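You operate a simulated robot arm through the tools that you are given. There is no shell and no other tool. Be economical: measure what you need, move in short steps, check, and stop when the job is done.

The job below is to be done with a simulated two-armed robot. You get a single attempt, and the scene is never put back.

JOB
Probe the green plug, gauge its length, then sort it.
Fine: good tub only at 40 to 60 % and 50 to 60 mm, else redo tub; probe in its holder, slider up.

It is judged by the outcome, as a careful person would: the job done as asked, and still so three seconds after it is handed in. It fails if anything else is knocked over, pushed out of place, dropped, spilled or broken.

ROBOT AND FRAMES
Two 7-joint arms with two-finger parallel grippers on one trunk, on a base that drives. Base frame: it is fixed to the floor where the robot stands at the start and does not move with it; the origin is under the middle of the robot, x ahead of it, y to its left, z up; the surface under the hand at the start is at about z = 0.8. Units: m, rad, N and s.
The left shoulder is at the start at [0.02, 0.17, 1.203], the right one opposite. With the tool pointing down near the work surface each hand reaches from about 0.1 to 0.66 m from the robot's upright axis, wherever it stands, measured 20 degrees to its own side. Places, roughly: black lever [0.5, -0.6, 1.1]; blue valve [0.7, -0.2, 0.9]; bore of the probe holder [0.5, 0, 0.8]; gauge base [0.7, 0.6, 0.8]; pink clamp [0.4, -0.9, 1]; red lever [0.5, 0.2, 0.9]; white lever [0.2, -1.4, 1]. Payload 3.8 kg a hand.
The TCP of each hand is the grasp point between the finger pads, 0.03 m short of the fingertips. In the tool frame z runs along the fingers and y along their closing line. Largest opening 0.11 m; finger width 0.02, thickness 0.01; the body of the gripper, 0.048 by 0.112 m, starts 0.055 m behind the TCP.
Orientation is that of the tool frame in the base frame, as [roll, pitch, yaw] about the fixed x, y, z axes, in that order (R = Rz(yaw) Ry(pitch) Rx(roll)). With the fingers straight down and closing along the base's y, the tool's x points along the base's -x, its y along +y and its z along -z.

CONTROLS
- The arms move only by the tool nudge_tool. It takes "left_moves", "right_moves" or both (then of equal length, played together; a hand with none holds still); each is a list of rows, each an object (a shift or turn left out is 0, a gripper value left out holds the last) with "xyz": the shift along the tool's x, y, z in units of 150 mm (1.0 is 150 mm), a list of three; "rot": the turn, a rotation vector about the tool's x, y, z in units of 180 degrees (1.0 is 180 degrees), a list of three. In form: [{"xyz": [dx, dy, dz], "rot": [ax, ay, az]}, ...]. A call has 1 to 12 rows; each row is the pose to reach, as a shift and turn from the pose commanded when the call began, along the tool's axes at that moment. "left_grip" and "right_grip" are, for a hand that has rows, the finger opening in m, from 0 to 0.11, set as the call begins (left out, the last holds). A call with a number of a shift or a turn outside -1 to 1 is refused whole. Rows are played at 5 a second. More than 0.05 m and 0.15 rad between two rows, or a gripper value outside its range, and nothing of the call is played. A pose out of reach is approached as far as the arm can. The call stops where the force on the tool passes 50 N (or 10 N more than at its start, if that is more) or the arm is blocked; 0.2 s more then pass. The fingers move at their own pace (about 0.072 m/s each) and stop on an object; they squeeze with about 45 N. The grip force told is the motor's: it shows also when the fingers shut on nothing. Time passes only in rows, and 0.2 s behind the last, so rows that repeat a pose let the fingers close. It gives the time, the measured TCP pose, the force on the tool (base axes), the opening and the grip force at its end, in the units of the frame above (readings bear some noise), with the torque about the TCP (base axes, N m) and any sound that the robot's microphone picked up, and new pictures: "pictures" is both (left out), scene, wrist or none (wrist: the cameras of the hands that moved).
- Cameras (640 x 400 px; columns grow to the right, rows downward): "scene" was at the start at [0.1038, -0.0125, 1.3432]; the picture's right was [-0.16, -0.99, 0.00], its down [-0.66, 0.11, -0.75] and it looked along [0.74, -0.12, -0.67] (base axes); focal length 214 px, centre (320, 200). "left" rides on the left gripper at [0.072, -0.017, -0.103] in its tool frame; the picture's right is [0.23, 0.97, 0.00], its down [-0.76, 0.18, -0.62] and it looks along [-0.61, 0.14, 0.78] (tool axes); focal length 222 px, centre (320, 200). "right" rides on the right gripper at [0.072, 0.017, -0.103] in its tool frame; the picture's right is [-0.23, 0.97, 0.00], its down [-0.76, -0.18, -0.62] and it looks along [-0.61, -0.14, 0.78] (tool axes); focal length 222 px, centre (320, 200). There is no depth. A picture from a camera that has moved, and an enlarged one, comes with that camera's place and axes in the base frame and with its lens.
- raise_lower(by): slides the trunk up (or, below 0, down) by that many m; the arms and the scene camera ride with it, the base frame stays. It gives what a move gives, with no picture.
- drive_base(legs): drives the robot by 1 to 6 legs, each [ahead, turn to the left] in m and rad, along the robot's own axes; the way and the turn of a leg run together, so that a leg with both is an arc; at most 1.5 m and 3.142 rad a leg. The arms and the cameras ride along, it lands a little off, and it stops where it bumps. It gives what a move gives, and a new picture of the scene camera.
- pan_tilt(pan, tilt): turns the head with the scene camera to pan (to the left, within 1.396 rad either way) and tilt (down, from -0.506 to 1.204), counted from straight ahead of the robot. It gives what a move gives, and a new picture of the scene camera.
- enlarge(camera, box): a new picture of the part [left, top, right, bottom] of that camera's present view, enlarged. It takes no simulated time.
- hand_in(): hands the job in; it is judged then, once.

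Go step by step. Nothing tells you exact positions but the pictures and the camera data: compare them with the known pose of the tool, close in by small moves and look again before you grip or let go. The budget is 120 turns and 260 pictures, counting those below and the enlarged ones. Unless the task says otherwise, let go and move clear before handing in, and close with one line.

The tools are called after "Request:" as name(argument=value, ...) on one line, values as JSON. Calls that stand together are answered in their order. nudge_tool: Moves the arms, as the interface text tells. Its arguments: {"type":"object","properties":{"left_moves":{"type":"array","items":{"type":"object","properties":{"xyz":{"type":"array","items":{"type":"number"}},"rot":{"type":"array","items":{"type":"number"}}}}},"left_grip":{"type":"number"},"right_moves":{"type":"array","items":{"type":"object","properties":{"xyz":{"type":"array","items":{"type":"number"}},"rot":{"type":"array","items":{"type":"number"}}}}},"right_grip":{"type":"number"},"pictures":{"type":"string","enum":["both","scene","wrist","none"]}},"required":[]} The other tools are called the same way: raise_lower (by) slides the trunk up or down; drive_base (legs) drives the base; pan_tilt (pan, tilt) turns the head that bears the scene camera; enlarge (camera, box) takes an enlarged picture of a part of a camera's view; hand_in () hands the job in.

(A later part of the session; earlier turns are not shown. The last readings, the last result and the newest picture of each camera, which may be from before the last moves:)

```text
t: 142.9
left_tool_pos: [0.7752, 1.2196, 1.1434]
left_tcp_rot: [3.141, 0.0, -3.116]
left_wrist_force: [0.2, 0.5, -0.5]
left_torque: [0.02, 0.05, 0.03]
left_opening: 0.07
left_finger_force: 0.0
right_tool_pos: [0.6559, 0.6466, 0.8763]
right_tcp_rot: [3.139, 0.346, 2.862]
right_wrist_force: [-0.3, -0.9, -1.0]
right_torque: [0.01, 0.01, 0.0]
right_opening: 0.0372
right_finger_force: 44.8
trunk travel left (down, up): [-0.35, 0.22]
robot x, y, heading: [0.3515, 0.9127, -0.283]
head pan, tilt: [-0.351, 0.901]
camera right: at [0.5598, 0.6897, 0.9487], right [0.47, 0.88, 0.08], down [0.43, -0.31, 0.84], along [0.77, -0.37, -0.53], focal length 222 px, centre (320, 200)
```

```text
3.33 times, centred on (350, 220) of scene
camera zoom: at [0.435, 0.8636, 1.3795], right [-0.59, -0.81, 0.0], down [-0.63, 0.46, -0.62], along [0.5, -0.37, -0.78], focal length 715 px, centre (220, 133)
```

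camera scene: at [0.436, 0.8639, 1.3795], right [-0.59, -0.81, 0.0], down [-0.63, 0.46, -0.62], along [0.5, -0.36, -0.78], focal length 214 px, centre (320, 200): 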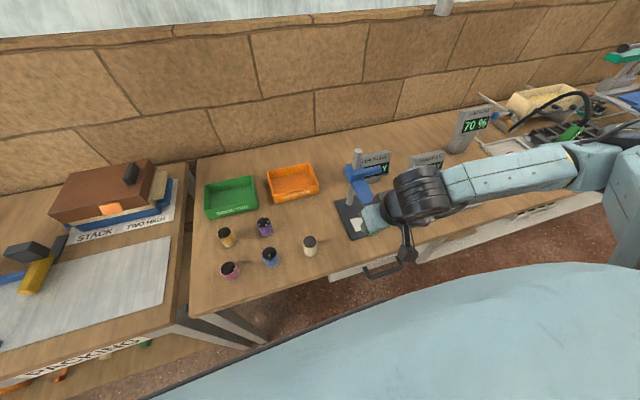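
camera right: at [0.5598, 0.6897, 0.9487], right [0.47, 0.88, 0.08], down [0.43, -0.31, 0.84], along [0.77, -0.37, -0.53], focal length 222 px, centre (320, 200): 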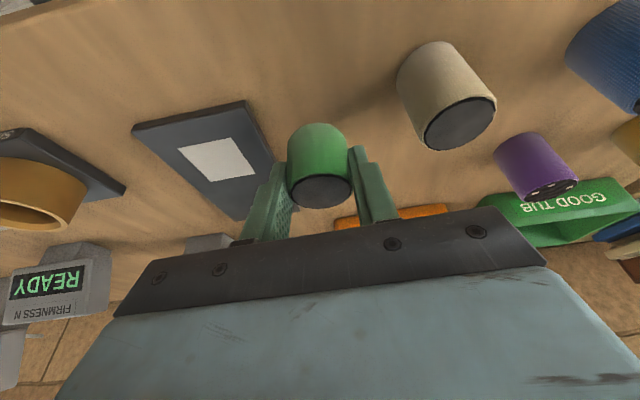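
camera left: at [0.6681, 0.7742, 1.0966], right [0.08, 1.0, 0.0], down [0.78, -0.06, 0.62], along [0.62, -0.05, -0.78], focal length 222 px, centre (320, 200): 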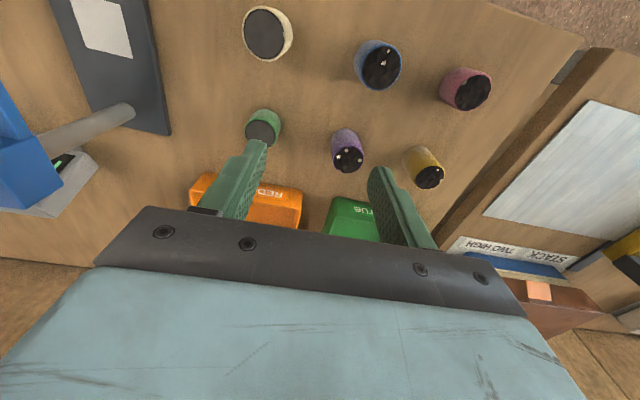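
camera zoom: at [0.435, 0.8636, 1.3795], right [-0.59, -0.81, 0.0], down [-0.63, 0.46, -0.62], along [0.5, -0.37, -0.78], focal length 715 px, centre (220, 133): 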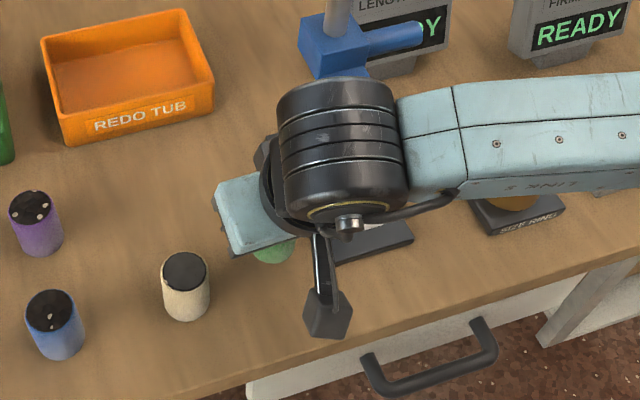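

Over the clear spot. Lower it to the bench.

Request:
nudge_tool(right_moves=[{"xyz": [0.04, 0, 0.11]}, {"xyz": [0.07, 0, 0.19]}, {"xyz": [0.082, 0, 0.227]}, {"xyz": [0.086, 0, 0.237]}], pictures="none")

Request:
nudge_tool(right_moves=[{"xyz": [0, 0, 0]}, {"xyz": [0, 0, 0]}, {"xyz": [0, 0, 0]}], right_grip=0.055, pictures="wrist")

```text
t: 143.9
left_tool_pos: [0.7747, 1.2202, 1.1443]
left_tcp_rot: [-3.14, 0.001, -3.115]
left_wrist_force: [0.2, -0.3, 0.5]
left_torque: [0.02, -0.01, 0.03]
left_opening: 0.0698
left_finger_force: 0.1
right_tool_pos: [0.6542, 0.647, 0.8369]
right_tcp_rot: [3.137, 0.347, 2.86]
right_wrist_force: [0.6, 0.3, 0.0]
right_torque: [-0.03, 0.02, -0.02]
right_opening: 0.0372
right_finger_force: 45.4
trunk travel left (down, up): [-0.35, 0.22]
robot x, y, heading: [0.355, 0.9141, -0.278]
head pan, tilt: [-0.351, 0.901]
```

```text
t: 144.7
left_tool_pos: [0.7752, 1.2206, 1.1435]
left_tcp_rot: [3.141, 0.001, -3.116]
left_wrist_force: [-0.5, 0.5, -0.6]
left_torque: [0.02, 0.03, 0.0]
left_opening: 0.07
left_finger_force: 0.1
right_tool_pos: [0.6537, 0.6474, 0.8374]
right_tcp_rot: [3.138, 0.347, 2.862]
right_wrist_force: [-0.4, -0.5, 0.5]
right_torque: [-0.02, 0.03, 0.0]
right_opening: 0.0548
right_finger_force: 0.1
trunk travel left (down, up): [-0.35, 0.22]
robot x, y, heading: [0.3505, 0.9123, -0.281]
head pan, tilt: [-0.351, 0.901]
camera right: at [0.56, 0.6899, 0.9104], right [0.47, 0.88, 0.08], down [0.43, -0.31, 0.84], along [0.77, -0.37, -0.53], focal length 222 px, centre (320, 200)
```

right: 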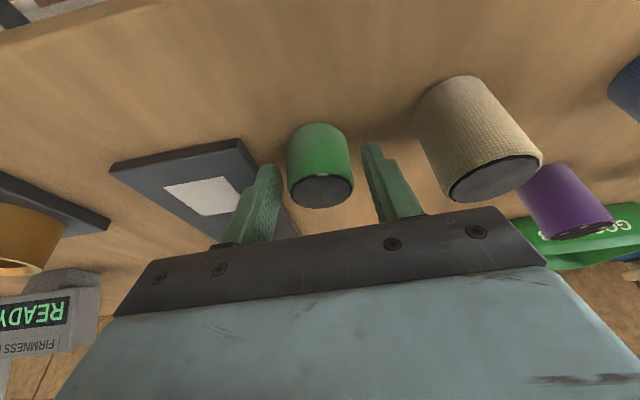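

The plug stands free. I tilt the hand in place about the closing axis, fingers staying on either side of the plug.

Request:
nudge_tool(right_moves=[{"rot": [0, -0.04, 0]}, {"rot": [0, -0.08, 0]}, {"rot": [0, -0.12, 0]}, {"rot": [0, -0.16, 0]}, {"rot": [0, -0.194, 0]}, {"rot": [0, -0.194, 0]}], pictures="both")

Request:
enlarge(camera="scene", box=[270, 160, 430, 280])

```text
t: 146.1
left_tool_pos: [0.7752, 1.2201, 1.1442]
left_tcp_rot: [3.142, -0.001, -3.114]
left_wrist_force: [-0.4, -0.3, -1.2]
left_torque: [0.0, 0.0, 0.01]
left_opening: 0.0701
left_finger_force: 0.0
right_tool_pos: [0.657, 0.651, 0.8384]
right_tcp_rot: [3.134, 0.516, 2.862]
right_wrist_force: [0.1, -0.5, -0.8]
right_torque: [0.01, 0.0, 0.01]
right_opening: 0.055
right_finger_force: 0.1
right hand out of reach, approached as far as the arm can: row 2, 3, 4, 5, 6
trunk travel left (down, up): [-0.35, 0.22]
robot x, y, heading: [0.353, 0.9124, -0.283]
head pan, tilt: [-0.351, 0.901]
camera scene: at [0.4354, 0.8639, 1.3795], right [-0.59, -0.81, 0.0], down [-0.63, 0.46, -0.62], along [0.5, -0.37, -0.78], focal length 214 px, centre (320, 200)
camera right: at [0.5511, 0.6976, 0.8925], right [0.45, 0.88, 0.12], down [0.29, -0.28, 0.92], along [0.84, -0.38, -0.38], focal length 222 px, centre (320, 200)
```

scene: 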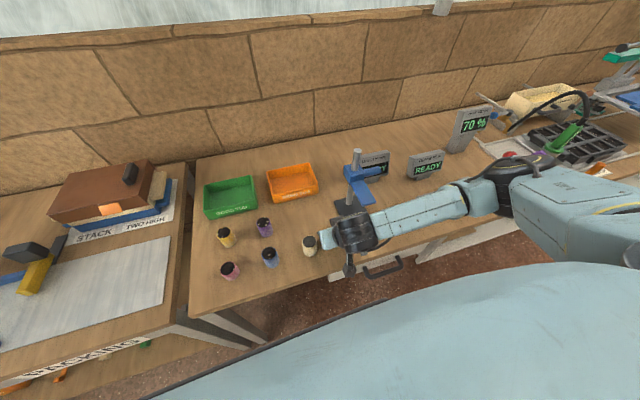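
right: 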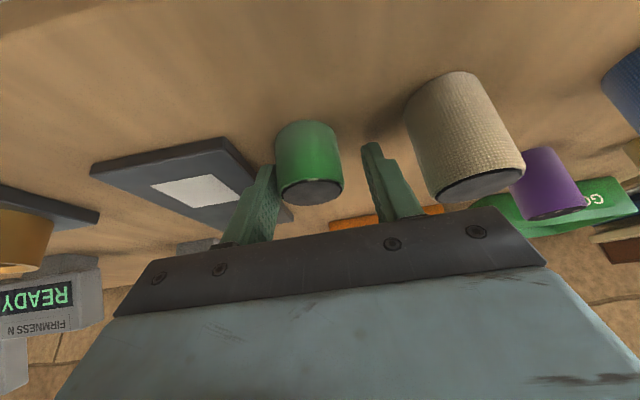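

```text
3.33 times, centred on (350, 220) of scene
camera zoom: at [0.4354, 0.8639, 1.3795], right [-0.59, -0.81, 0.0], down [-0.63, 0.46, -0.62], along [0.5, -0.37, -0.78], focal length 715 px, centre (220, 133)
```

zoom: 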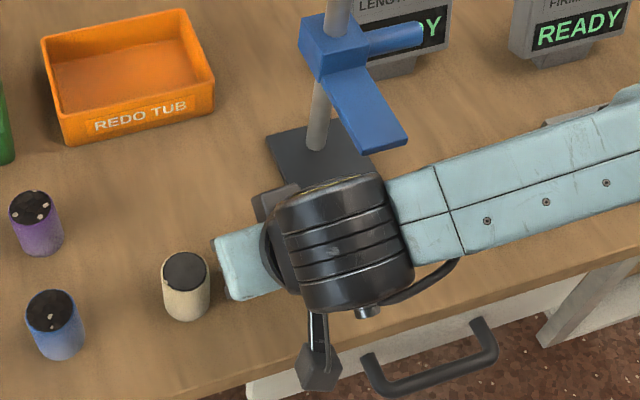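

The arm stops at about 30° tilt. That is enough to set the plug on the front of the gauge base, after which I can push it under the slider with closed fingers. I recentre by 4 mm and grip.

Request:
nudge_tool(right_moves=[{"xyz": [0.0, -0.03, 0.0]}, {"xyz": [0.0, -0.03, 0.0]}], pictures="none")

Request:
nudge_tool(right_moves=[{"xyz": [0, 0, 0]}, {"xyz": [0, 0, 0]}, {"xyz": [0, 0, 0]}], right_grip=0.0, pictures="wrist")

```text
t: 146.7
left_tool_pos: [0.7744, 1.2199, 1.1444]
left_tcp_rot: [3.141, 0.0, -3.116]
left_wrist_force: [-0.7, -0.1, 0.0]
left_torque: [-0.04, -0.04, -0.01]
left_opening: 0.0698
left_finger_force: 0.1
right_tool_pos: [0.6548, 0.6478, 0.8382]
right_tcp_rot: [3.134, 0.514, 2.864]
right_wrist_force: [-0.1, 0.8, 0.3]
right_torque: [-0.02, 0.01, -0.02]
right_opening: 0.0549
right_finger_force: 0.0
trunk travel left (down, up): [-0.35, 0.22]
robot x, y, heading: [0.3569, 0.9155, -0.279]
head pan, tilt: [-0.351, 0.901]
```

```text
t: 147.5
left_tool_pos: [0.7744, 1.2195, 1.1455]
left_tcp_rot: [-3.142, 0.0, -3.116]
left_wrist_force: [0.8, -0.5, -0.2]
left_torque: [-0.03, 0.03, 0.03]
left_opening: 0.0696
left_finger_force: 0.1
right_tool_pos: [0.6545, 0.6459, 0.8386]
right_tcp_rot: [3.132, 0.516, 2.863]
right_wrist_force: [-0.1, -0.1, 1.0]
right_torque: [-0.07, 0.03, 0.02]
right_opening: 0.037
right_finger_force: 45.7
trunk travel left (down, up): [-0.35, 0.22]
robot x, y, heading: [0.3547, 0.9126, -0.278]
head pan, tilt: [-0.351, 0.901]
camera right: at [0.5498, 0.6931, 0.8923], right [0.46, 0.88, 0.12], down [0.29, -0.27, 0.92], along [0.84, -0.38, -0.38], focal length 222 px, centre (320, 200)
```

right: 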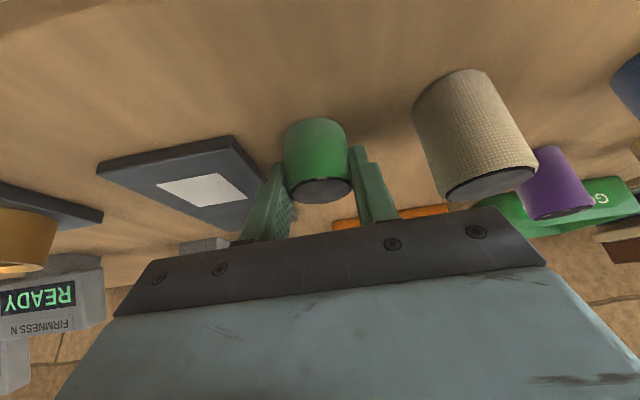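

Gripped at the steeper tilt. Lift, back slightly, and across to the front of the gauge.

Request:
nudge_tool(right_moves=[{"xyz": [-0.099, 0, -0.174]}, {"xyz": [0.048, 0.005, -0.258]}, {"xyz": [0.056, -0.29, -0.262]}, {"xyz": [0.064, -0.582, -0.267]}, {"xyz": [0.064, -0.582, -0.267]}], pictures="wrist")

Request:
enlarge(camera="scene", box=[290, 140, 450, 260])

```text
t: 148.7
left_tool_pos: [0.775, 1.2208, 1.1444]
left_tcp_rot: [3.141, 0.001, -3.114]
left_wrist_force: [0.5, 0.1, 0.7]
left_torque: [0.0, 0.03, 0.02]
left_opening: 0.0701
left_finger_force: 0.1
right_tool_pos: [0.6036, 0.5736, 0.866]
right_tcp_rot: [3.133, 0.514, 2.863]
right_wrist_force: [-0.6, -0.3, -0.1]
right_torque: [-0.03, -0.02, 0.03]
right_opening: 0.037
right_finger_force: 45.3
trunk travel left (down, up): [-0.35, 0.22]
robot x, y, heading: [0.3565, 0.9153, -0.279]
head pan, tilt: [-0.351, 0.901]
camera right: at [0.4993, 0.6185, 0.9211], right [0.45, 0.88, 0.12], down [0.29, -0.28, 0.92], along [0.84, -0.38, -0.38], focal length 222 px, centre (320, 200)
```

right: 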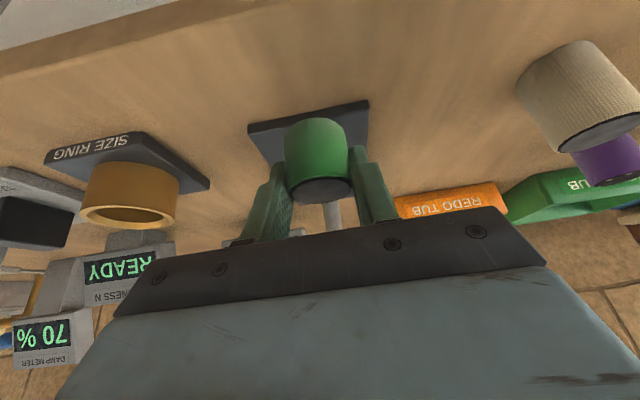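

```text
3.33 times, centred on (370, 200) of scene
camera zoom: at [0.4358, 0.864, 1.3795], right [-0.59, -0.81, 0.0], down [-0.63, 0.46, -0.62], along [0.5, -0.37, -0.78], focal length 715 px, centre (153, 200)
```

zoom: 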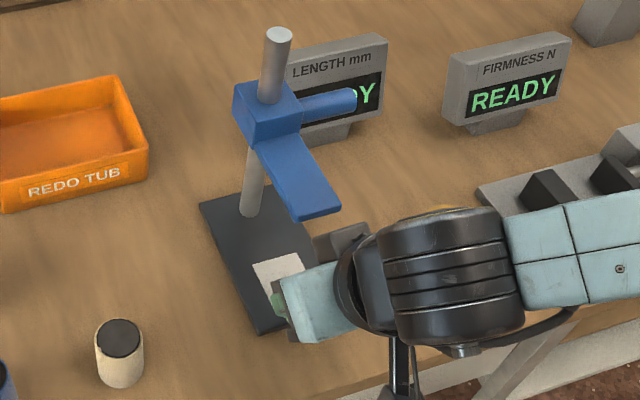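

Lower to just above the base, then ease forward 15 mm in small steps.

Request:
nudge_tool(right_moves=[{"xyz": [0.024, 0, 0.042]}, {"xyz": [0.044, 0, 0.077]}, {"xyz": [0.0, 0, 0.102]}, {"xyz": [-0.04, 0, 0.125]}, {"xyz": [-0.04, 0, 0.125]}], pictures="wrist")

Request:
enlarge(camera="scene", box=[320, 160, 420, 250])

```text
t: 149.9
left_tool_pos: [0.7745, 1.2209, 1.1457]
left_tcp_rot: [3.141, 0.0, -3.116]
left_wrist_force: [-0.7, -0.7, 1.2]
left_torque: [0.02, -0.01, 0.01]
left_opening: 0.07
left_finger_force: 0.1
right_tool_pos: [0.6191, 0.5674, 0.8536]
right_tcp_rot: [3.132, 0.514, 2.861]
right_wrist_force: [-0.8, -0.1, 0.0]
right_torque: [0.01, -0.02, 0.01]
right_opening: 0.0371
right_finger_force: 45.0
right hand out of reach, approached as far as the arm can: row 2
trunk travel left (down, up): [-0.35, 0.22]
robot x, y, heading: [0.3512, 0.9089, -0.277]
head pan, tilt: [-0.351, 0.901]
camera right: at [0.513, 0.6131, 0.9083], right [0.45, 0.88, 0.12], down [0.29, -0.27, 0.92], along [0.84, -0.38, -0.38], focal length 222 px, centre (320, 200)
```

right: 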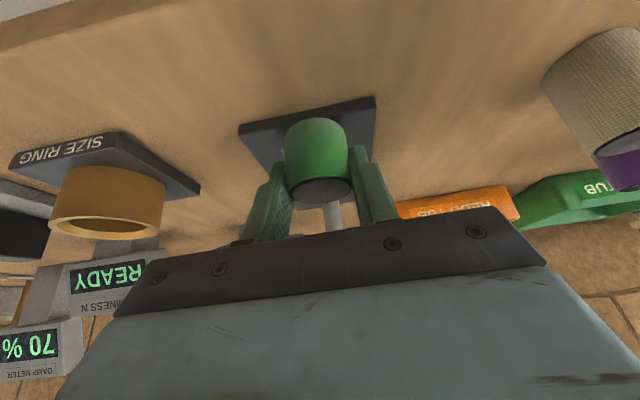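

```text
4.44 times, centred on (370, 205) of scene
camera zoom: at [0.4353, 0.8638, 1.3795], right [-0.59, -0.81, 0.0], down [-0.63, 0.46, -0.62], along [0.5, -0.37, -0.78], focal length 953 px, centre (98, 178)
```

zoom: 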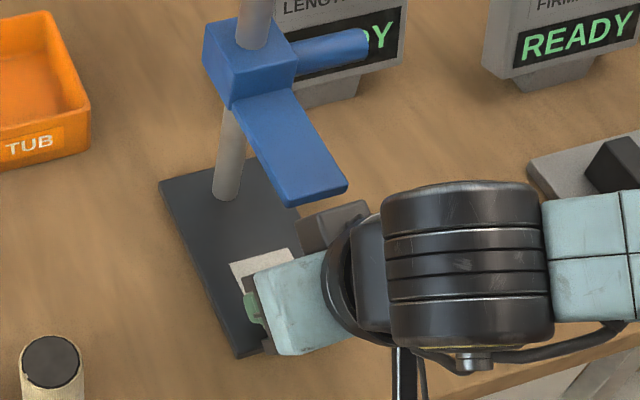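

No contact. I ease forward in 4 mm steps, watching force.

Request:
nudge_tool(right_moves=[{"xyz": [-0.023, 0, 0.013]}, {"xyz": [-0.046, 0, 0.026]}], pictures="none")

Request:
nudge_tool(right_moves=[{"xyz": [-0.023, 0, 0.013]}, {"xyz": [-0.04, 0, 0.022]}], pictures="none")

Request:
enlarge(camera="scene", box=[320, 160, 420, 250])

```text
t: 150.5
left_tool_pos: [0.7746, 1.2197, 1.1453]
left_tcp_rot: [-3.141, -0.001, -3.117]
left_wrist_force: [0.5, 0.8, -0.1]
left_torque: [-0.02, -0.01, -0.02]
left_opening: 0.0699
left_finger_force: 0.0
right_tool_pos: [0.6258, 0.5654, 0.853]
right_tcp_rot: [3.135, 0.514, 2.862]
right_wrist_force: [-4.2, 2.2, -1.1]
right_torque: [-0.14, -0.33, -0.05]
right_opening: 0.0369
right_finger_force: 45.0
trunk travel left (down, up): [-0.35, 0.22]
robot x, y, heading: [0.3535, 0.9158, -0.283]
head pan, tilt: [-0.351, 0.901]
```

```text
t: 151.1
left_tool_pos: [0.7708, 1.221, 1.1449]
left_tcp_rot: [-3.14, 0.004, -3.117]
left_wrist_force: [0.1, -0.6, 0.1]
left_torque: [0.0, 0.02, -0.01]
left_opening: 0.07
left_finger_force: 0.0
right_tool_pos: [0.6244, 0.5652, 0.8529]
right_tcp_rot: [3.131, 0.508, 2.862]
right_wrist_force: [-39.5, 12.3, -3.2]
right_torque: [-0.91, -3.11, -0.67]
right_opening: 0.0373
right_finger_force: 45.1
trunk travel left (down, up): [-0.35, 0.22]
robot x, y, heading: [0.353, 0.9136, -0.285]
head pan, tilt: [-0.351, 0.901]
```

```text
4.44 times, centred on (370, 205) of scene
camera zoom: at [0.4299, 0.8653, 1.3798], right [-0.59, -0.81, 0.0], down [-0.63, 0.46, -0.62], along [0.5, -0.37, -0.78], focal length 953 px, centre (98, 178)
```

zoom: 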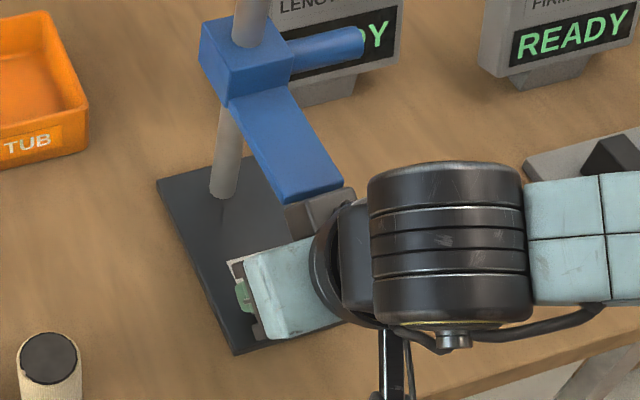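

Contact with the slider tip at the limit (no movement of the gauge). I back off 5 mm and lower to set the plug on the base.

Request:
nudge_tool(right_moves=[{"xyz": [0.023, 0, -0.013]}, {"xyz": [0.04, 0, -0.022]}, {"xyz": [0.046, 0, -0.012]}, {"xyz": [0.051, 0, -0.002]}], pictures="none")

Request:
nudge_tool(right_moves=[{"xyz": [0.006, 0, 0.01]}, {"xyz": [0.012, 0, 0.02]}], pictures="wrist")

```text
t: 152.1
left_tool_pos: [0.7745, 1.2196, 1.1434]
left_tcp_rot: [-3.14, 0.0, -3.115]
left_wrist_force: [-0.4, 0.0, -0.3]
left_torque: [0.0, 0.02, 0.02]
left_opening: 0.0702
left_finger_force: 0.1
right_tool_pos: [0.6273, 0.564, 0.8526]
right_tcp_rot: [3.136, 0.519, 2.864]
right_wrist_force: [-5.7, 2.3, -0.2]
right_torque: [-0.17, -0.44, -0.07]
right_opening: 0.0369
right_finger_force: 45.3
trunk travel left (down, up): [-0.35, 0.22]
robot x, y, heading: [0.3563, 0.9082, -0.281]
head pan, tilt: [-0.351, 0.901]
```

```text
t: 152.7
left_tool_pos: [0.7743, 1.2209, 1.1444]
left_tcp_rot: [-3.14, -0.001, -3.116]
left_wrist_force: [0.3, -0.2, 1.0]
left_torque: [0.04, 0.03, -0.01]
left_opening: 0.0699
left_finger_force: 0.0
right_tool_pos: [0.6268, 0.564, 0.8474]
right_tcp_rot: [3.133, 0.517, 2.862]
right_wrist_force: [-0.2, 0.1, 1.8]
right_torque: [-0.04, -0.01, -0.03]
right_opening: 0.0371
right_finger_force: 45.3
trunk travel left (down, up): [-0.35, 0.22]
robot x, y, heading: [0.3519, 0.9134, -0.275]
head pan, tilt: [-0.351, 0.901]
camera right: at [0.5212, 0.6104, 0.9022], right [0.45, 0.88, 0.12], down [0.29, -0.27, 0.92], along [0.84, -0.38, -0.38], focal length 222 px, centre (320, 200)
```

right: 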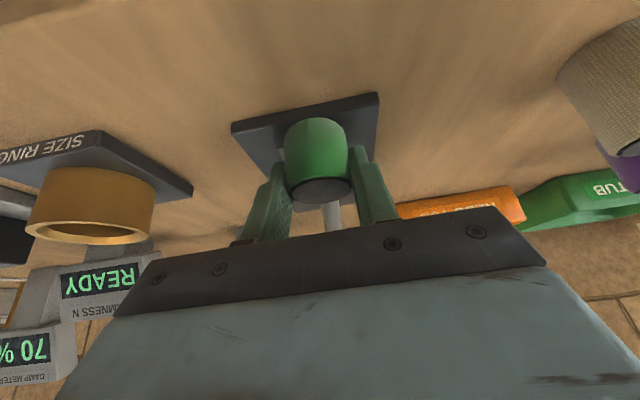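

Request:
nudge_tool(right_moves=[{"xyz": [0.006, 0, 0.011]}, {"xyz": [0.009, 0, 0.016]}], pictures="none")

```text
t: 153.3
left_tool_pos: [0.7734, 1.2199, 1.1453]
left_tcp_rot: [-3.141, 0.004, -3.117]
left_wrist_force: [-0.3, -0.8, -0.7]
left_torque: [-0.01, -0.04, -0.02]
left_opening: 0.07
left_finger_force: 0.0
right_tool_pos: [0.6267, 0.5657, 0.847]
right_tcp_rot: [3.135, 0.526, 2.864]
right_wrist_force: [-5.3, -4.7, 30.3]
right_torque: [-0.31, 0.38, -0.02]
right_opening: 0.0371
right_finger_force: 44.7
trunk travel left (down, up): [-0.35, 0.22]
robot x, y, heading: [0.354, 0.9152, -0.275]
head pan, tilt: [-0.351, 0.901]
```

The plug rests on the base. I ease the force and open the fingers.

Request:
nudge_tool(right_moves=[{"xyz": [-0.006, 0, -0.011]}, {"xyz": [-0.006, 0, -0.011]}], pictures="none")

Request:
nudge_tool(right_moves=[{"xyz": [0, 0, 0]}, {"xyz": [0, 0, 0]}, {"xyz": [0, 0, 0]}], right_grip=0.055, pictures="wrist")

```text
t: 153.9
left_tool_pos: [0.7749, 1.2203, 1.1446]
left_tcp_rot: [3.141, 0.0, -3.114]
left_wrist_force: [0.8, 0.4, -0.3]
left_torque: [-0.02, -0.03, -0.03]
left_opening: 0.0699
left_finger_force: 0.0
right_tool_pos: [0.6262, 0.5651, 0.8479]
right_tcp_rot: [3.133, 0.519, 2.861]
right_wrist_force: [1.9, -6.4, 26.5]
right_torque: [-0.37, -0.01, 0.03]
right_opening: 0.037
right_finger_force: 44.9
trunk travel left (down, up): [-0.35, 0.22]
robot x, y, heading: [0.3543, 0.9162, -0.284]
head pan, tilt: [-0.351, 0.901]
```

```text
t: 154.7
left_tool_pos: [0.7742, 1.2202, 1.1438]
left_tcp_rot: [-3.142, 0.001, -3.114]
left_wrist_force: [-0.1, 1.1, 0.1]
left_torque: [0.01, 0.01, -0.02]
left_opening: 0.07
left_finger_force: 0.0
right_tool_pos: [0.6257, 0.5637, 0.8454]
right_tcp_rot: [3.134, 0.513, 2.863]
right_wrist_force: [-0.6, 0.3, 1.0]
right_torque: [-0.02, 0.01, -0.02]
right_opening: 0.0547
right_finger_force: 0.1
trunk travel left (down, up): [-0.35, 0.22]
robot x, y, heading: [0.3512, 0.9128, -0.281]
head pan, tilt: [-0.351, 0.901]
camera right: at [0.5207, 0.611, 0.9005], right [0.46, 0.88, 0.12], down [0.29, -0.28, 0.92], along [0.84, -0.38, -0.38], focal length 222 px, centre (320, 200)
```

right: 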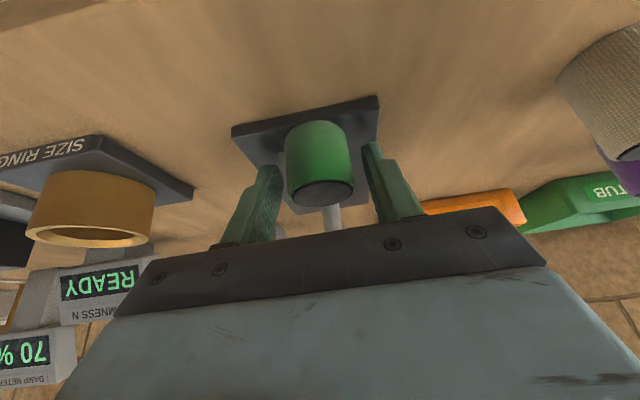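

The plug stands on the base front. I retreat straight back and close the fingers for pushing.

Request:
nudge_tool(right_moves=[{"xyz": [0.15, 0.005, -0.085]}, {"xyz": [0.32, 0.01, -0.18]}, {"xyz": [0.32, 0.01, -0.18]}], pictures="none")

Request:
nudge_tool(right_moves=[{"xyz": [0, 0, 0]}, {"xyz": [0, 0, 0]}, {"xyz": [0, 0, 0]}, {"xyz": [0, 0, 0]}], right_grip=0.0, pictures="wrist")

Request:
enlarge(camera="scene", box=[320, 160, 420, 250])

```text
t: 155.5
left_tool_pos: [0.7763, 1.2198, 1.1442]
left_tcp_rot: [-3.141, -0.001, -3.114]
left_wrist_force: [1.0, 0.1, -0.7]
left_torque: [-0.01, -0.01, -0.04]
left_opening: 0.0701
left_finger_force: 0.0
right_tool_pos: [0.59, 0.5753, 0.866]
right_tcp_rot: [3.12, 0.506, 2.859]
right_wrist_force: [0.0, -0.4, -0.8]
right_torque: [0.0, 0.05, 0.0]
right_opening: 0.055
right_finger_force: 0.1
right hand out of reach, approached as far as the arm can: row 1, 2, 3
trunk travel left (down, up): [-0.35, 0.22]
robot x, y, heading: [0.3554, 0.914, -0.28]
head pan, tilt: [-0.351, 0.901]
```

```text
t: 156.5
left_tool_pos: [0.7756, 1.2203, 1.145]
left_tcp_rot: [-3.141, 0.0, -3.115]
left_wrist_force: [0.7, 0.0, -0.7]
left_torque: [0.02, 0.03, -0.01]
left_opening: 0.0701
left_finger_force: 0.0
right_tool_pos: [0.5907, 0.5741, 0.8649]
right_tcp_rot: [3.119, 0.509, 2.857]
right_wrist_force: [0.3, 0.3, 0.2]
right_torque: [0.0, -0.01, 0.02]
right_opening: 0.0001
right_finger_force: 37.1
trunk travel left (down, up): [-0.35, 0.22]
robot x, y, heading: [0.3567, 0.9144, -0.279]
head pan, tilt: [-0.351, 0.901]
camera right: at [0.485, 0.6205, 0.9209], right [0.45, 0.88, 0.13], down [0.3, -0.29, 0.91], along [0.84, -0.37, -0.39], focal length 222 px, centre (320, 200)
```

right: 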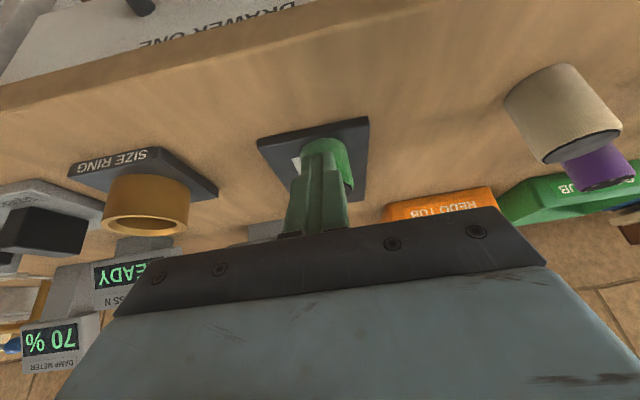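

```text
4.44 times, centred on (370, 205) of scene
camera zoom: at [0.4353, 0.8638, 1.3795], right [-0.59, -0.81, 0.0], down [-0.63, 0.46, -0.62], along [0.5, -0.37, -0.78], focal length 953 px, centre (98, 178)
```

zoom: 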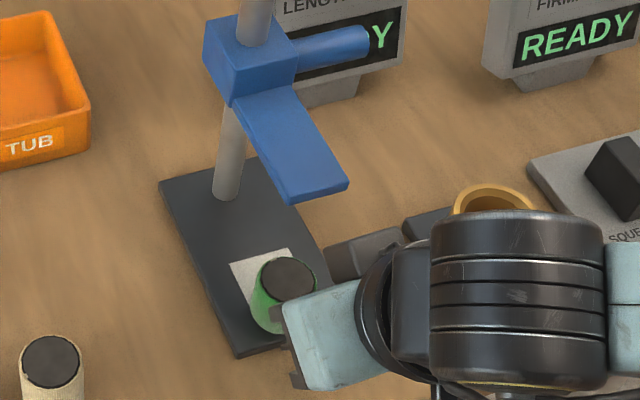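

The plug stands about 6 mm left of my finger line. I align sideways and lower the fingertips before pushing.

Request:
nudge_tool(right_moves=[{"xyz": [0.015, 0.04, -0.01]}, {"xyz": [0.045, 0.04, 0.04]}, {"xyz": [0.075, 0.04, 0.095]}, {"xyz": [0.075, 0.04, 0.095]}], pictures="wrist")

```text
t: 157.5
left_tool_pos: [0.775, 1.2204, 1.1442]
left_tcp_rot: [3.141, 0.001, -3.116]
left_wrist_force: [0.1, -0.9, 0.2]
left_torque: [0.02, 0.03, 0.01]
left_opening: 0.07
left_finger_force: 0.1
right_tool_pos: [0.5909, 0.5756, 0.8681]
right_tcp_rot: [3.13, 0.509, 2.863]
right_wrist_force: [0.4, 0.1, -0.4]
right_torque: [0.01, -0.01, 0.01]
right_opening: 0.0001
right_finger_force: 37.4
right hand out of reach, approached as far as the arm can: row 1, 2, 3, 4
trunk travel left (down, up): [-0.35, 0.22]
robot x, y, heading: [0.3554, 0.9138, -0.279]
head pan, tilt: [-0.351, 0.901]
camera right: at [0.4856, 0.6218, 0.9239], right [0.45, 0.88, 0.12], down [0.3, -0.28, 0.91], along [0.84, -0.38, -0.39], focal length 222 px, centre (320, 200)
```

right: 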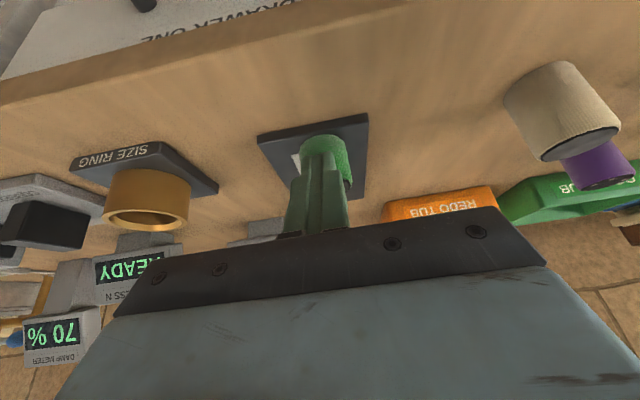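

With less tilt (20°) the arm can get lower here; I reduce the tilt, back slightly, then lower.

Request:
nudge_tool(right_moves=[{"xyz": [0.02, 0.02, -0.02], "rot": [0, 0.026, 0]}, {"xyz": [0.06, 0.03, -0.03], "rot": [0, 0.051, 0]}, {"xyz": [0.06, 0.03, -0.03], "rot": [0, 0.051, 0]}], pictures="none")

Request:
nudge_tool(right_moves=[{"xyz": [0.06, 0.0, 0.0]}, {"xyz": [0.08, 0.0, 0.07]}, {"xyz": [0.1, 0.0, 0.13]}], pictures="wrist")

```text
t: 158.3
left_tool_pos: [0.7747, 1.2191, 1.1456]
left_tcp_rot: [3.141, -0.001, -3.116]
left_wrist_force: [-0.3, 0.5, 1.5]
left_torque: [0.04, 0.02, 0.01]
left_opening: 0.07
left_finger_force: 0.1
right_tool_pos: [0.5821, 0.585, 0.869]
right_tcp_rot: [3.133, 0.353, 2.864]
right_wrist_force: [0.0, 0.1, 0.2]
right_torque: [0.0, 0.03, 0.02]
right_opening: 0.0002
right_finger_force: 37.5
trunk travel left (down, up): [-0.35, 0.22]
robot x, y, heading: [0.3513, 0.9127, -0.277]
head pan, tilt: [-0.351, 0.901]
```

```text
t: 159.1
left_tool_pos: [0.775, 1.2203, 1.1442]
left_tcp_rot: [-3.141, 0.0, -3.115]
left_wrist_force: [-0.4, 0.2, -0.8]
left_torque: [-0.02, -0.01, 0.01]
left_opening: 0.0697
left_finger_force: 0.0
right_tool_pos: [0.5746, 0.5858, 0.8458]
right_tcp_rot: [3.133, 0.354, 2.862]
right_wrist_force: [0.5, 0.9, 0.2]
right_torque: [-0.01, 0.03, 0.02]
right_opening: 0.0
right_finger_force: 37.8
trunk travel left (down, up): [-0.35, 0.22]
robot x, y, heading: [0.3562, 0.9139, -0.281]
head pan, tilt: [-0.351, 0.901]
camera right: at [0.4795, 0.6286, 0.9169], right [0.47, 0.88, 0.09], down [0.43, -0.31, 0.85], along [0.77, -0.36, -0.52], focal length 222 px, centre (320, 200)
```

right: 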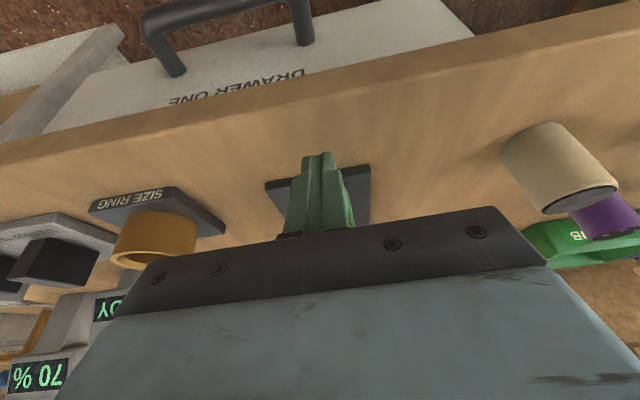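

Aligned behind the plug. I push it slowly about 18 mm under the slider.

Request:
nudge_tool(right_moves=[{"xyz": [-0.06, -0.002, 0.022]}, {"xyz": [-0.11, -0.004, 0.041]}, {"xyz": [-0.15, -0.005, 0.056]}, {"xyz": [-0.185, -0.006, 0.069]}, {"xyz": [-0.215, -0.007, 0.08]}, {"xyz": [-0.238, -0.008, 0.088]}], pictures="wrist")

Request:
enlarge(camera="scene", box=[320, 160, 420, 250])

```text
t: 160.5
left_tool_pos: [0.7745, 1.2209, 1.1457]
left_tcp_rot: [3.14, 0.0, -3.116]
left_wrist_force: [-1.0, 0.4, 0.1]
left_torque: [0.0, 0.0, 0.02]
left_opening: 0.0699
left_finger_force: 0.1
right_tool_pos: [0.6122, 0.5748, 0.8452]
right_tcp_rot: [3.131, 0.352, 2.863]
right_wrist_force: [-0.5, 0.3, -0.5]
right_torque: [-0.05, 0.03, 0.0]
right_opening: 0.0
right_finger_force: 37.6
trunk travel left (down, up): [-0.35, 0.22]
robot x, y, heading: [0.356, 0.9127, -0.283]
head pan, tilt: [-0.351, 0.901]
camera right: at [0.5159, 0.6177, 0.9171], right [0.47, 0.88, 0.09], down [0.43, -0.31, 0.85], along [0.77, -0.36, -0.53], focal length 222 px, centre (320, 200)
```

right: 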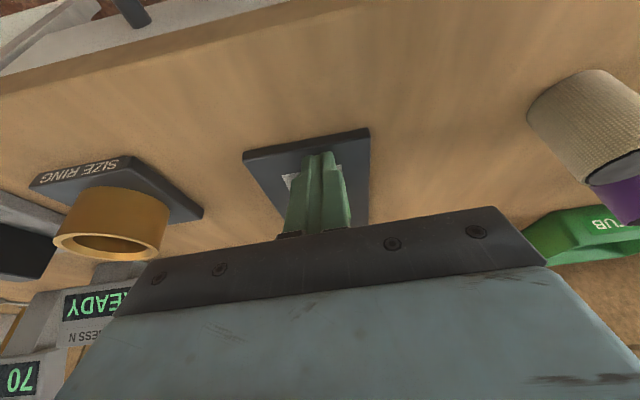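

```text
4.44 times, centred on (370, 205) of scene
camera zoom: at [0.4353, 0.8638, 1.3795], right [-0.59, -0.81, 0.0], down [-0.63, 0.46, -0.62], along [0.5, -0.37, -0.78], focal length 953 px, centre (98, 178)
```

zoom: 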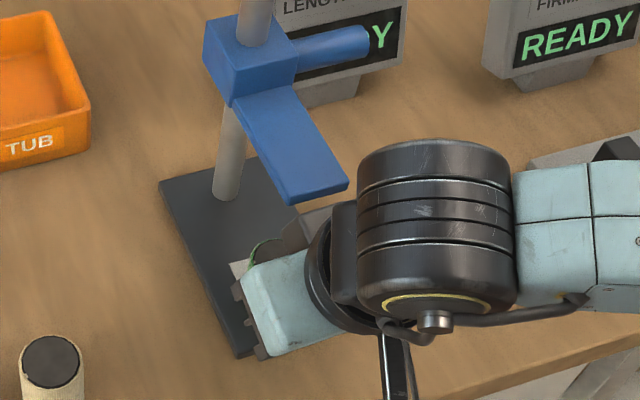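

Pushed without touching the slider. I retreat to look.

Request:
nudge_tool(right_moves=[{"xyz": [0.12, 0.004, -0.044]}, {"xyz": [0.3, 0.008, -0.11]}, {"xyz": [0.24, 0.0, -0.4]}, {"xyz": [0.14, 0.0, -0.68]}, {"xyz": [0.04, -0.15, -0.9]}], pictures="none")

Request:
enlarge(camera="scene", box=[300, 140, 420, 250])

```text
t: 161.7
left_tool_pos: [0.7753, 1.2191, 1.1448]
left_tcp_rot: [3.141, -0.002, -3.115]
left_wrist_force: [0.5, -1.0, -0.8]
left_torque: [0.03, 0.0, 0.0]
left_opening: 0.0698
left_finger_force: 0.1
right_tool_pos: [0.5671, 0.5578, 0.9624]
right_tcp_rot: [3.133, 0.353, 2.863]
right_wrist_force: [0.5, 0.8, 0.3]
right_torque: [0.0, -0.01, 0.01]
right_opening: 0.0
right_finger_force: 37.9
right hand out of reach, approached as far as the arm can: row 4, 5
trunk travel left (down, up): [-0.35, 0.22]
robot x, y, heading: [0.3535, 0.9115, -0.278]
head pan, tilt: [-0.351, 0.901]
```

```text
3.64 times, centred on (360, 195) of scene
camera zoom: at [0.4349, 0.8635, 1.3795], right [-0.59, -0.81, 0.0], down [-0.63, 0.46, -0.62], along [0.5, -0.37, -0.78], focal length 780 px, centre (174, 218)
```

zoom: 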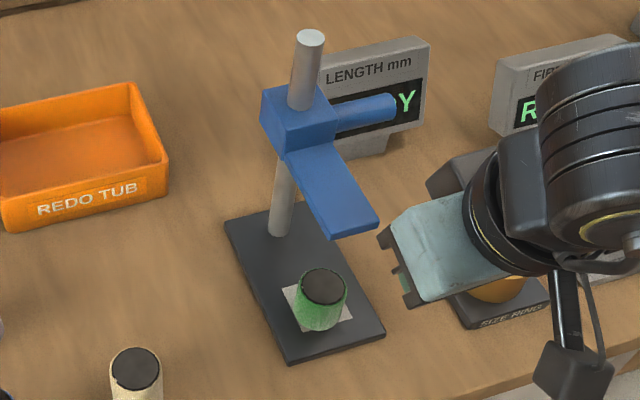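

The plug stands neatly in the middle of the patch. Next, I'll grip the slider arm's flat bar near its tip from above with a vertical hand. First straighten the hand and rise.

Request:
nudge_tool(right_moves=[{"xyz": [0, 0, -0.2], "rot": [0, 0.038, 0]}, {"xyz": [0, 0, -0.4], "rot": [0, 0.076, 0]}, {"xyz": [0, 0, -0.6], "rot": [0, 0.112, 0.01]}, {"xyz": [0, 0, -0.6], "rot": [0, 0.112, 0.01]}], right_grip=0.055, pictures="wrist")

Request:
enlarge(camera="scene", box=[320, 140, 400, 240])

```text
t: 162.7
left_tool_pos: [0.7743, 1.2194, 1.1447]
left_tcp_rot: [-3.141, 0.001, -3.115]
left_wrist_force: [-0.2, 0.1, -0.3]
left_torque: [0.0, -0.02, -0.01]
left_opening: 0.0698
left_finger_force: 0.1
right_tool_pos: [0.5383, 0.5672, 1.0447]
right_tcp_rot: [3.128, 0.003, 2.837]
right_wrist_force: [-0.3, 0.3, 0.3]
right_torque: [-0.01, -0.03, 0.0]
right_opening: 0.0551
right_finger_force: 0.1
trunk travel left (down, up): [-0.35, 0.22]
robot x, y, heading: [0.3517, 0.9165, -0.28]
head pan, tilt: [-0.351, 0.901]
camera right: at [0.4743, 0.602, 1.1494], right [0.51, 0.86, 0.01], down [0.67, -0.41, 0.62], along [0.54, -0.31, -0.78], focal length 222 px, centre (320, 200)
```

right: 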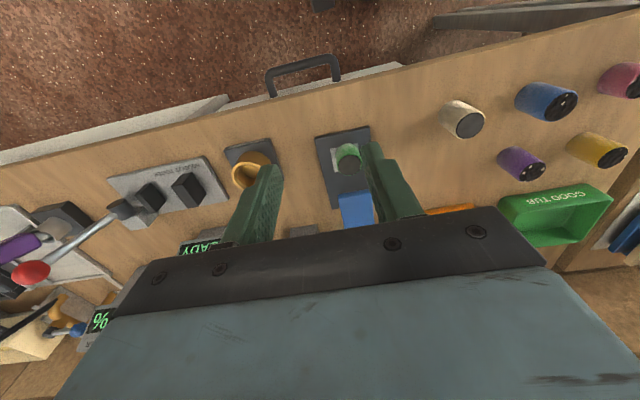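

```text
4.00 times, centred on (360, 190) of scene
camera zoom: at [0.4351, 0.8638, 1.3795], right [-0.59, -0.81, 0.0], down [-0.63, 0.46, -0.62], along [0.5, -0.37, -0.78], focal length 858 px, centre (160, 240)
```

zoom: 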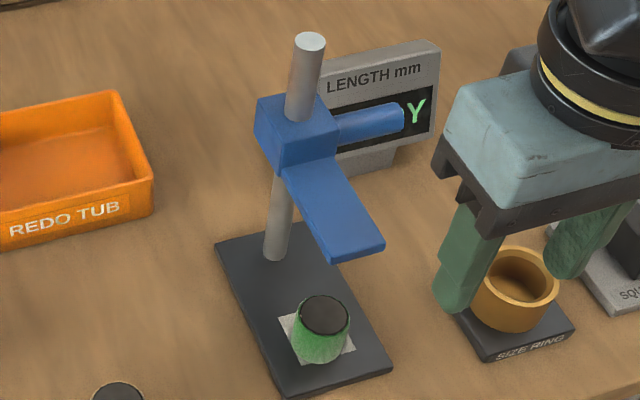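

The slider bar is at z ≈ 0.935–0.948, 39 mm wide, tip at N≈0.43. I bring the open hand above it.

Request:
nudge_tool(right_moves=[{"xyz": [-0.24, 0.05, 0]}, {"xyz": [-0.48, 0.1, 0]}, {"xyz": [-0.708, 0.144, 0]}, {"xyz": [-0.708, 0.144, 0.2]}, {"xyz": [-0.708, 0.144, 0.2]}], right_grip=0.065, pictures="wrist")

Request:
enlarge(camera="scene", box=[320, 140, 400, 240])

Request:
enlarge(camera="right", box=[240, 60, 400, 220])

```text
t: 163.9
left_tool_pos: [0.7749, 1.2206, 1.1445]
left_tcp_rot: [-3.141, 0.0, -3.117]
left_wrist_force: [0.0, 0.0, -0.4]
left_torque: [-0.02, 0.0, -0.01]
left_opening: 0.0702
left_finger_force: 0.1
right_tool_pos: [0.6482, 0.5558, 1.0165]
right_tcp_rot: [3.129, 0.004, 2.835]
right_wrist_force: [0.1, 0.1, -0.5]
right_torque: [-0.02, 0.0, -0.01]
right_opening: 0.065
right_finger_force: 0.1
trunk travel left (down, up): [-0.35, 0.22]
robot x, y, heading: [0.3537, 0.9104, -0.28]
head pan, tilt: [-0.351, 0.901]
camera right: at [0.583, 0.5914, 1.1189], right [0.51, 0.86, 0.01], down [0.67, -0.41, 0.62], along [0.54, -0.31, -0.78], focal length 222 px, centre (320, 200)
```

right: 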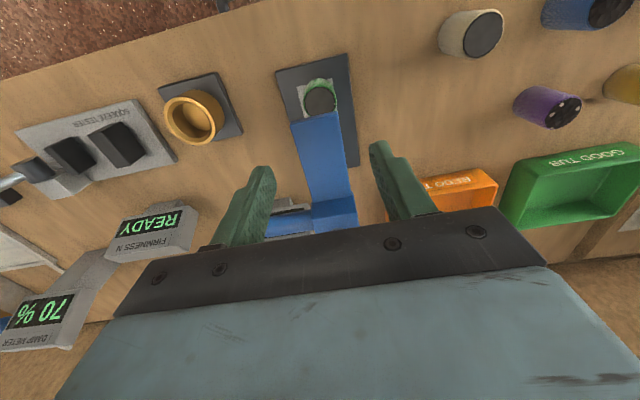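

```text
4.00 times, centred on (360, 190) of scene
camera zoom: at [0.4357, 0.8641, 1.3795], right [-0.59, -0.81, 0.0], down [-0.63, 0.46, -0.62], along [0.5, -0.37, -0.78], focal length 858 px, centre (160, 240)
```

zoom: 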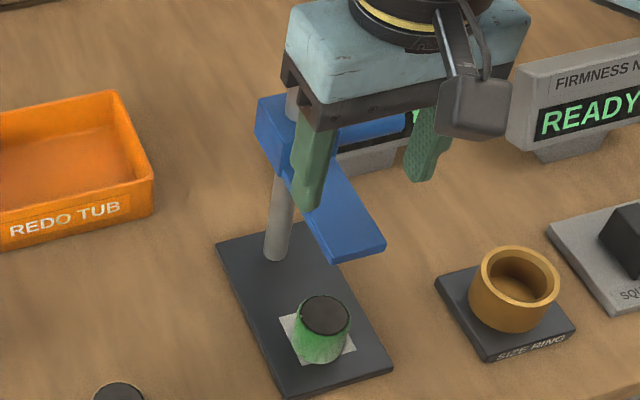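

```text
2.50 times, centred on (320, 140) of right
camera zoom: at [0.583, 0.5914, 1.1189], right [0.51, 0.86, 0.01], down [0.67, -0.41, 0.62], along [0.54, -0.31, -0.78], focal length 555 px, centre (320, 350)
```

zoom: 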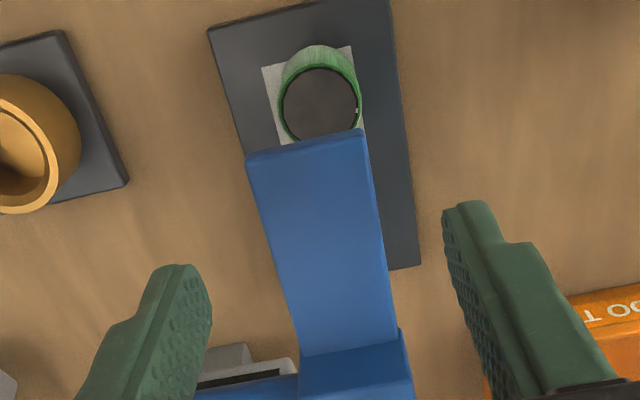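

Centred on the bar. Lower so that the fingertips are flush with the bar's underside, then close.

Request:
nudge_tool(right_moves=[{"xyz": [0, 0, 0.16]}, {"xyz": [0, 0, 0.318]}, {"xyz": [0, 0, 0.318]}], pictures="none")

Request:
enlarge(camera="scene", box=[320, 140, 400, 240])

```text
t: 164.7
left_tool_pos: [0.776, 1.2191, 1.1433]
left_tcp_rot: [3.141, -0.002, -3.115]
left_wrist_force: [-0.2, 0.3, -0.9]
left_torque: [-0.02, 0.01, -0.02]
left_opening: 0.0699
left_finger_force: 0.0
right_tool_pos: [0.6473, 0.557, 0.9666]
right_tcp_rot: [3.128, 0.003, 2.837]
right_wrist_force: [0.1, -0.1, -0.1]
right_torque: [0.01, 0.04, 0.01]
right_opening: 0.0651
right_finger_force: 0.0
trunk travel left (down, up): [-0.35, 0.22]
robot x, y, heading: [0.3539, 0.9141, -0.281]
head pan, tilt: [-0.351, 0.901]
```

```text
4.00 times, centred on (360, 190) of scene
camera zoom: at [0.4353, 0.8639, 1.3795], right [-0.59, -0.81, 0.0], down [-0.63, 0.46, -0.62], along [0.5, -0.37, -0.78], focal length 858 px, centre (160, 240)
```

zoom: 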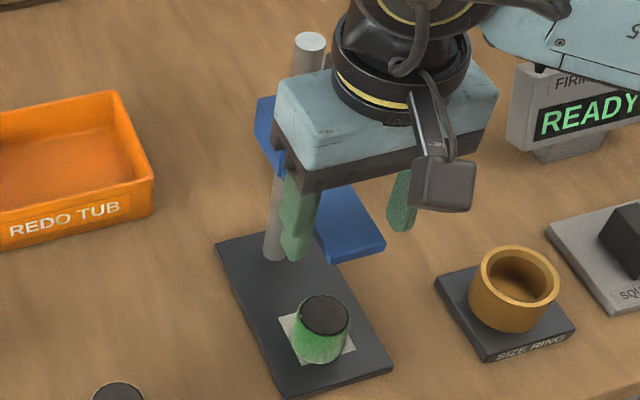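

Request:
nudge_tool(right_moves=[{"xyz": [0, 0, 0]}, {"xyz": [0, 0, 0]}, {"xyz": [0, 0, 0]}], right_grip=0.0, pictures="none")

Request:
nudge_tool(right_moves=[{"xyz": [0, 0, 0.04]}, {"xyz": [0, 0, 0.08]}, {"xyz": [0, 0, 0.12]}], pictures="none")

Request:
enlarge(camera="scene", box=[320, 140, 400, 240])

```text
t: 165.5
left_tool_pos: [0.775, 1.219, 1.1443]
left_tcp_rot: [3.139, 0.0, -3.116]
left_wrist_force: [-0.6, -0.3, -0.3]
left_torque: [0.01, 0.0, 0.03]
left_opening: 0.07
left_finger_force: 0.1
right_tool_pos: [0.6474, 0.5542, 0.9666]
right_tcp_rot: [3.132, 0.001, 2.831]
right_wrist_force: [-3.3, -9.4, -0.7]
right_torque: [-0.72, 0.14, -0.91]
right_opening: 0.0398
right_finger_force: 44.3
trunk travel left (down, up): [-0.35, 0.22]
robot x, y, heading: [0.3561, 0.9142, -0.278]
head pan, tilt: [-0.351, 0.901]
```

```text
t: 166.3
left_tool_pos: [0.774, 1.2183, 1.1449]
left_tcp_rot: [3.139, -0.001, -3.117]
left_wrist_force: [0.4, 0.2, -0.5]
left_torque: [-0.01, 0.02, -0.01]
left_opening: 0.0698
left_finger_force: 0.0
right_tool_pos: [0.6461, 0.554, 0.9497]
right_tcp_rot: [3.132, 0.001, 2.834]
right_wrist_force: [-5.8, -13.9, 0.8]
right_torque: [-0.62, 0.04, -1.27]
right_opening: 0.0398
right_finger_force: 44.9
trunk travel left (down, up): [-0.35, 0.22]
robot x, y, heading: [0.3585, 0.9102, -0.274]
head pan, tilt: [-0.351, 0.901]
```

```text
4.00 times, centred on (360, 190) of scene
camera zoom: at [0.4344, 0.862, 1.3795], right [-0.59, -0.81, 0.0], down [-0.63, 0.46, -0.62], along [0.5, -0.37, -0.78], focal length 858 px, centre (160, 240)
```

zoom: 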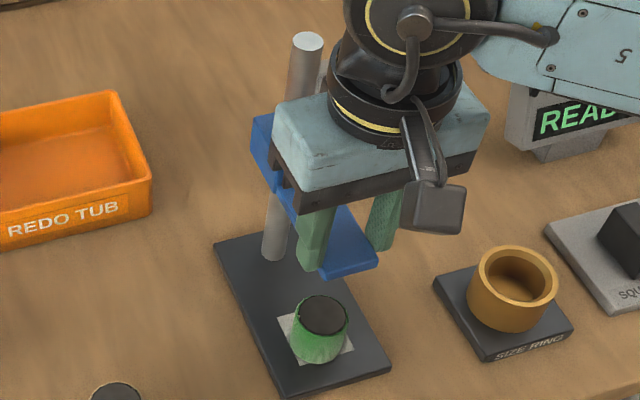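

The slider moves down with the hand. I relieve the sideways force a little and continue down.

Request:
nudge_tool(right_moves=[{"xyz": [0, -0.01, 0.05]}, {"xyz": [0, -0.01, 0.12]}, {"xyz": [0, -0.01, 0.19]}, {"xyz": [0, -0.01, 0.25]}], pictures="none")

Request:
enlarge(camera="scene", box=[320, 140, 400, 240])

```text
t: 167.3
left_tool_pos: [0.7745, 1.2182, 1.1441]
left_tcp_rot: [3.141, 0.001, -3.115]
left_wrist_force: [0.3, 0.5, 0.7]
left_torque: [-0.01, 0.0, -0.01]
left_opening: 0.0702
left_finger_force: 0.0
right_tool_pos: [0.6458, 0.5551, 0.9119]
right_tcp_rot: [3.128, 0.002, 2.837]
right_wrist_force: [-5.1, -11.4, 0.5]
right_torque: [-0.21, 0.02, -0.77]
right_opening: 0.0397
right_finger_force: 45.5
trunk travel left (down, up): [-0.35, 0.22]
robot x, y, heading: [0.3553, 0.913, -0.28]
head pan, tilt: [-0.351, 0.901]
```

```text
4.00 times, centred on (360, 190) of scene
camera zoom: at [0.4345, 0.8626, 1.3795], right [-0.59, -0.81, 0.0], down [-0.63, 0.46, -0.62], along [0.5, -0.37, -0.78], focal length 858 px, centre (160, 240)
```

zoom: 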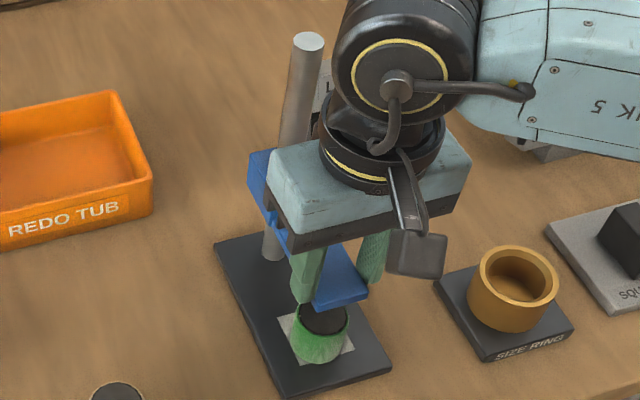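

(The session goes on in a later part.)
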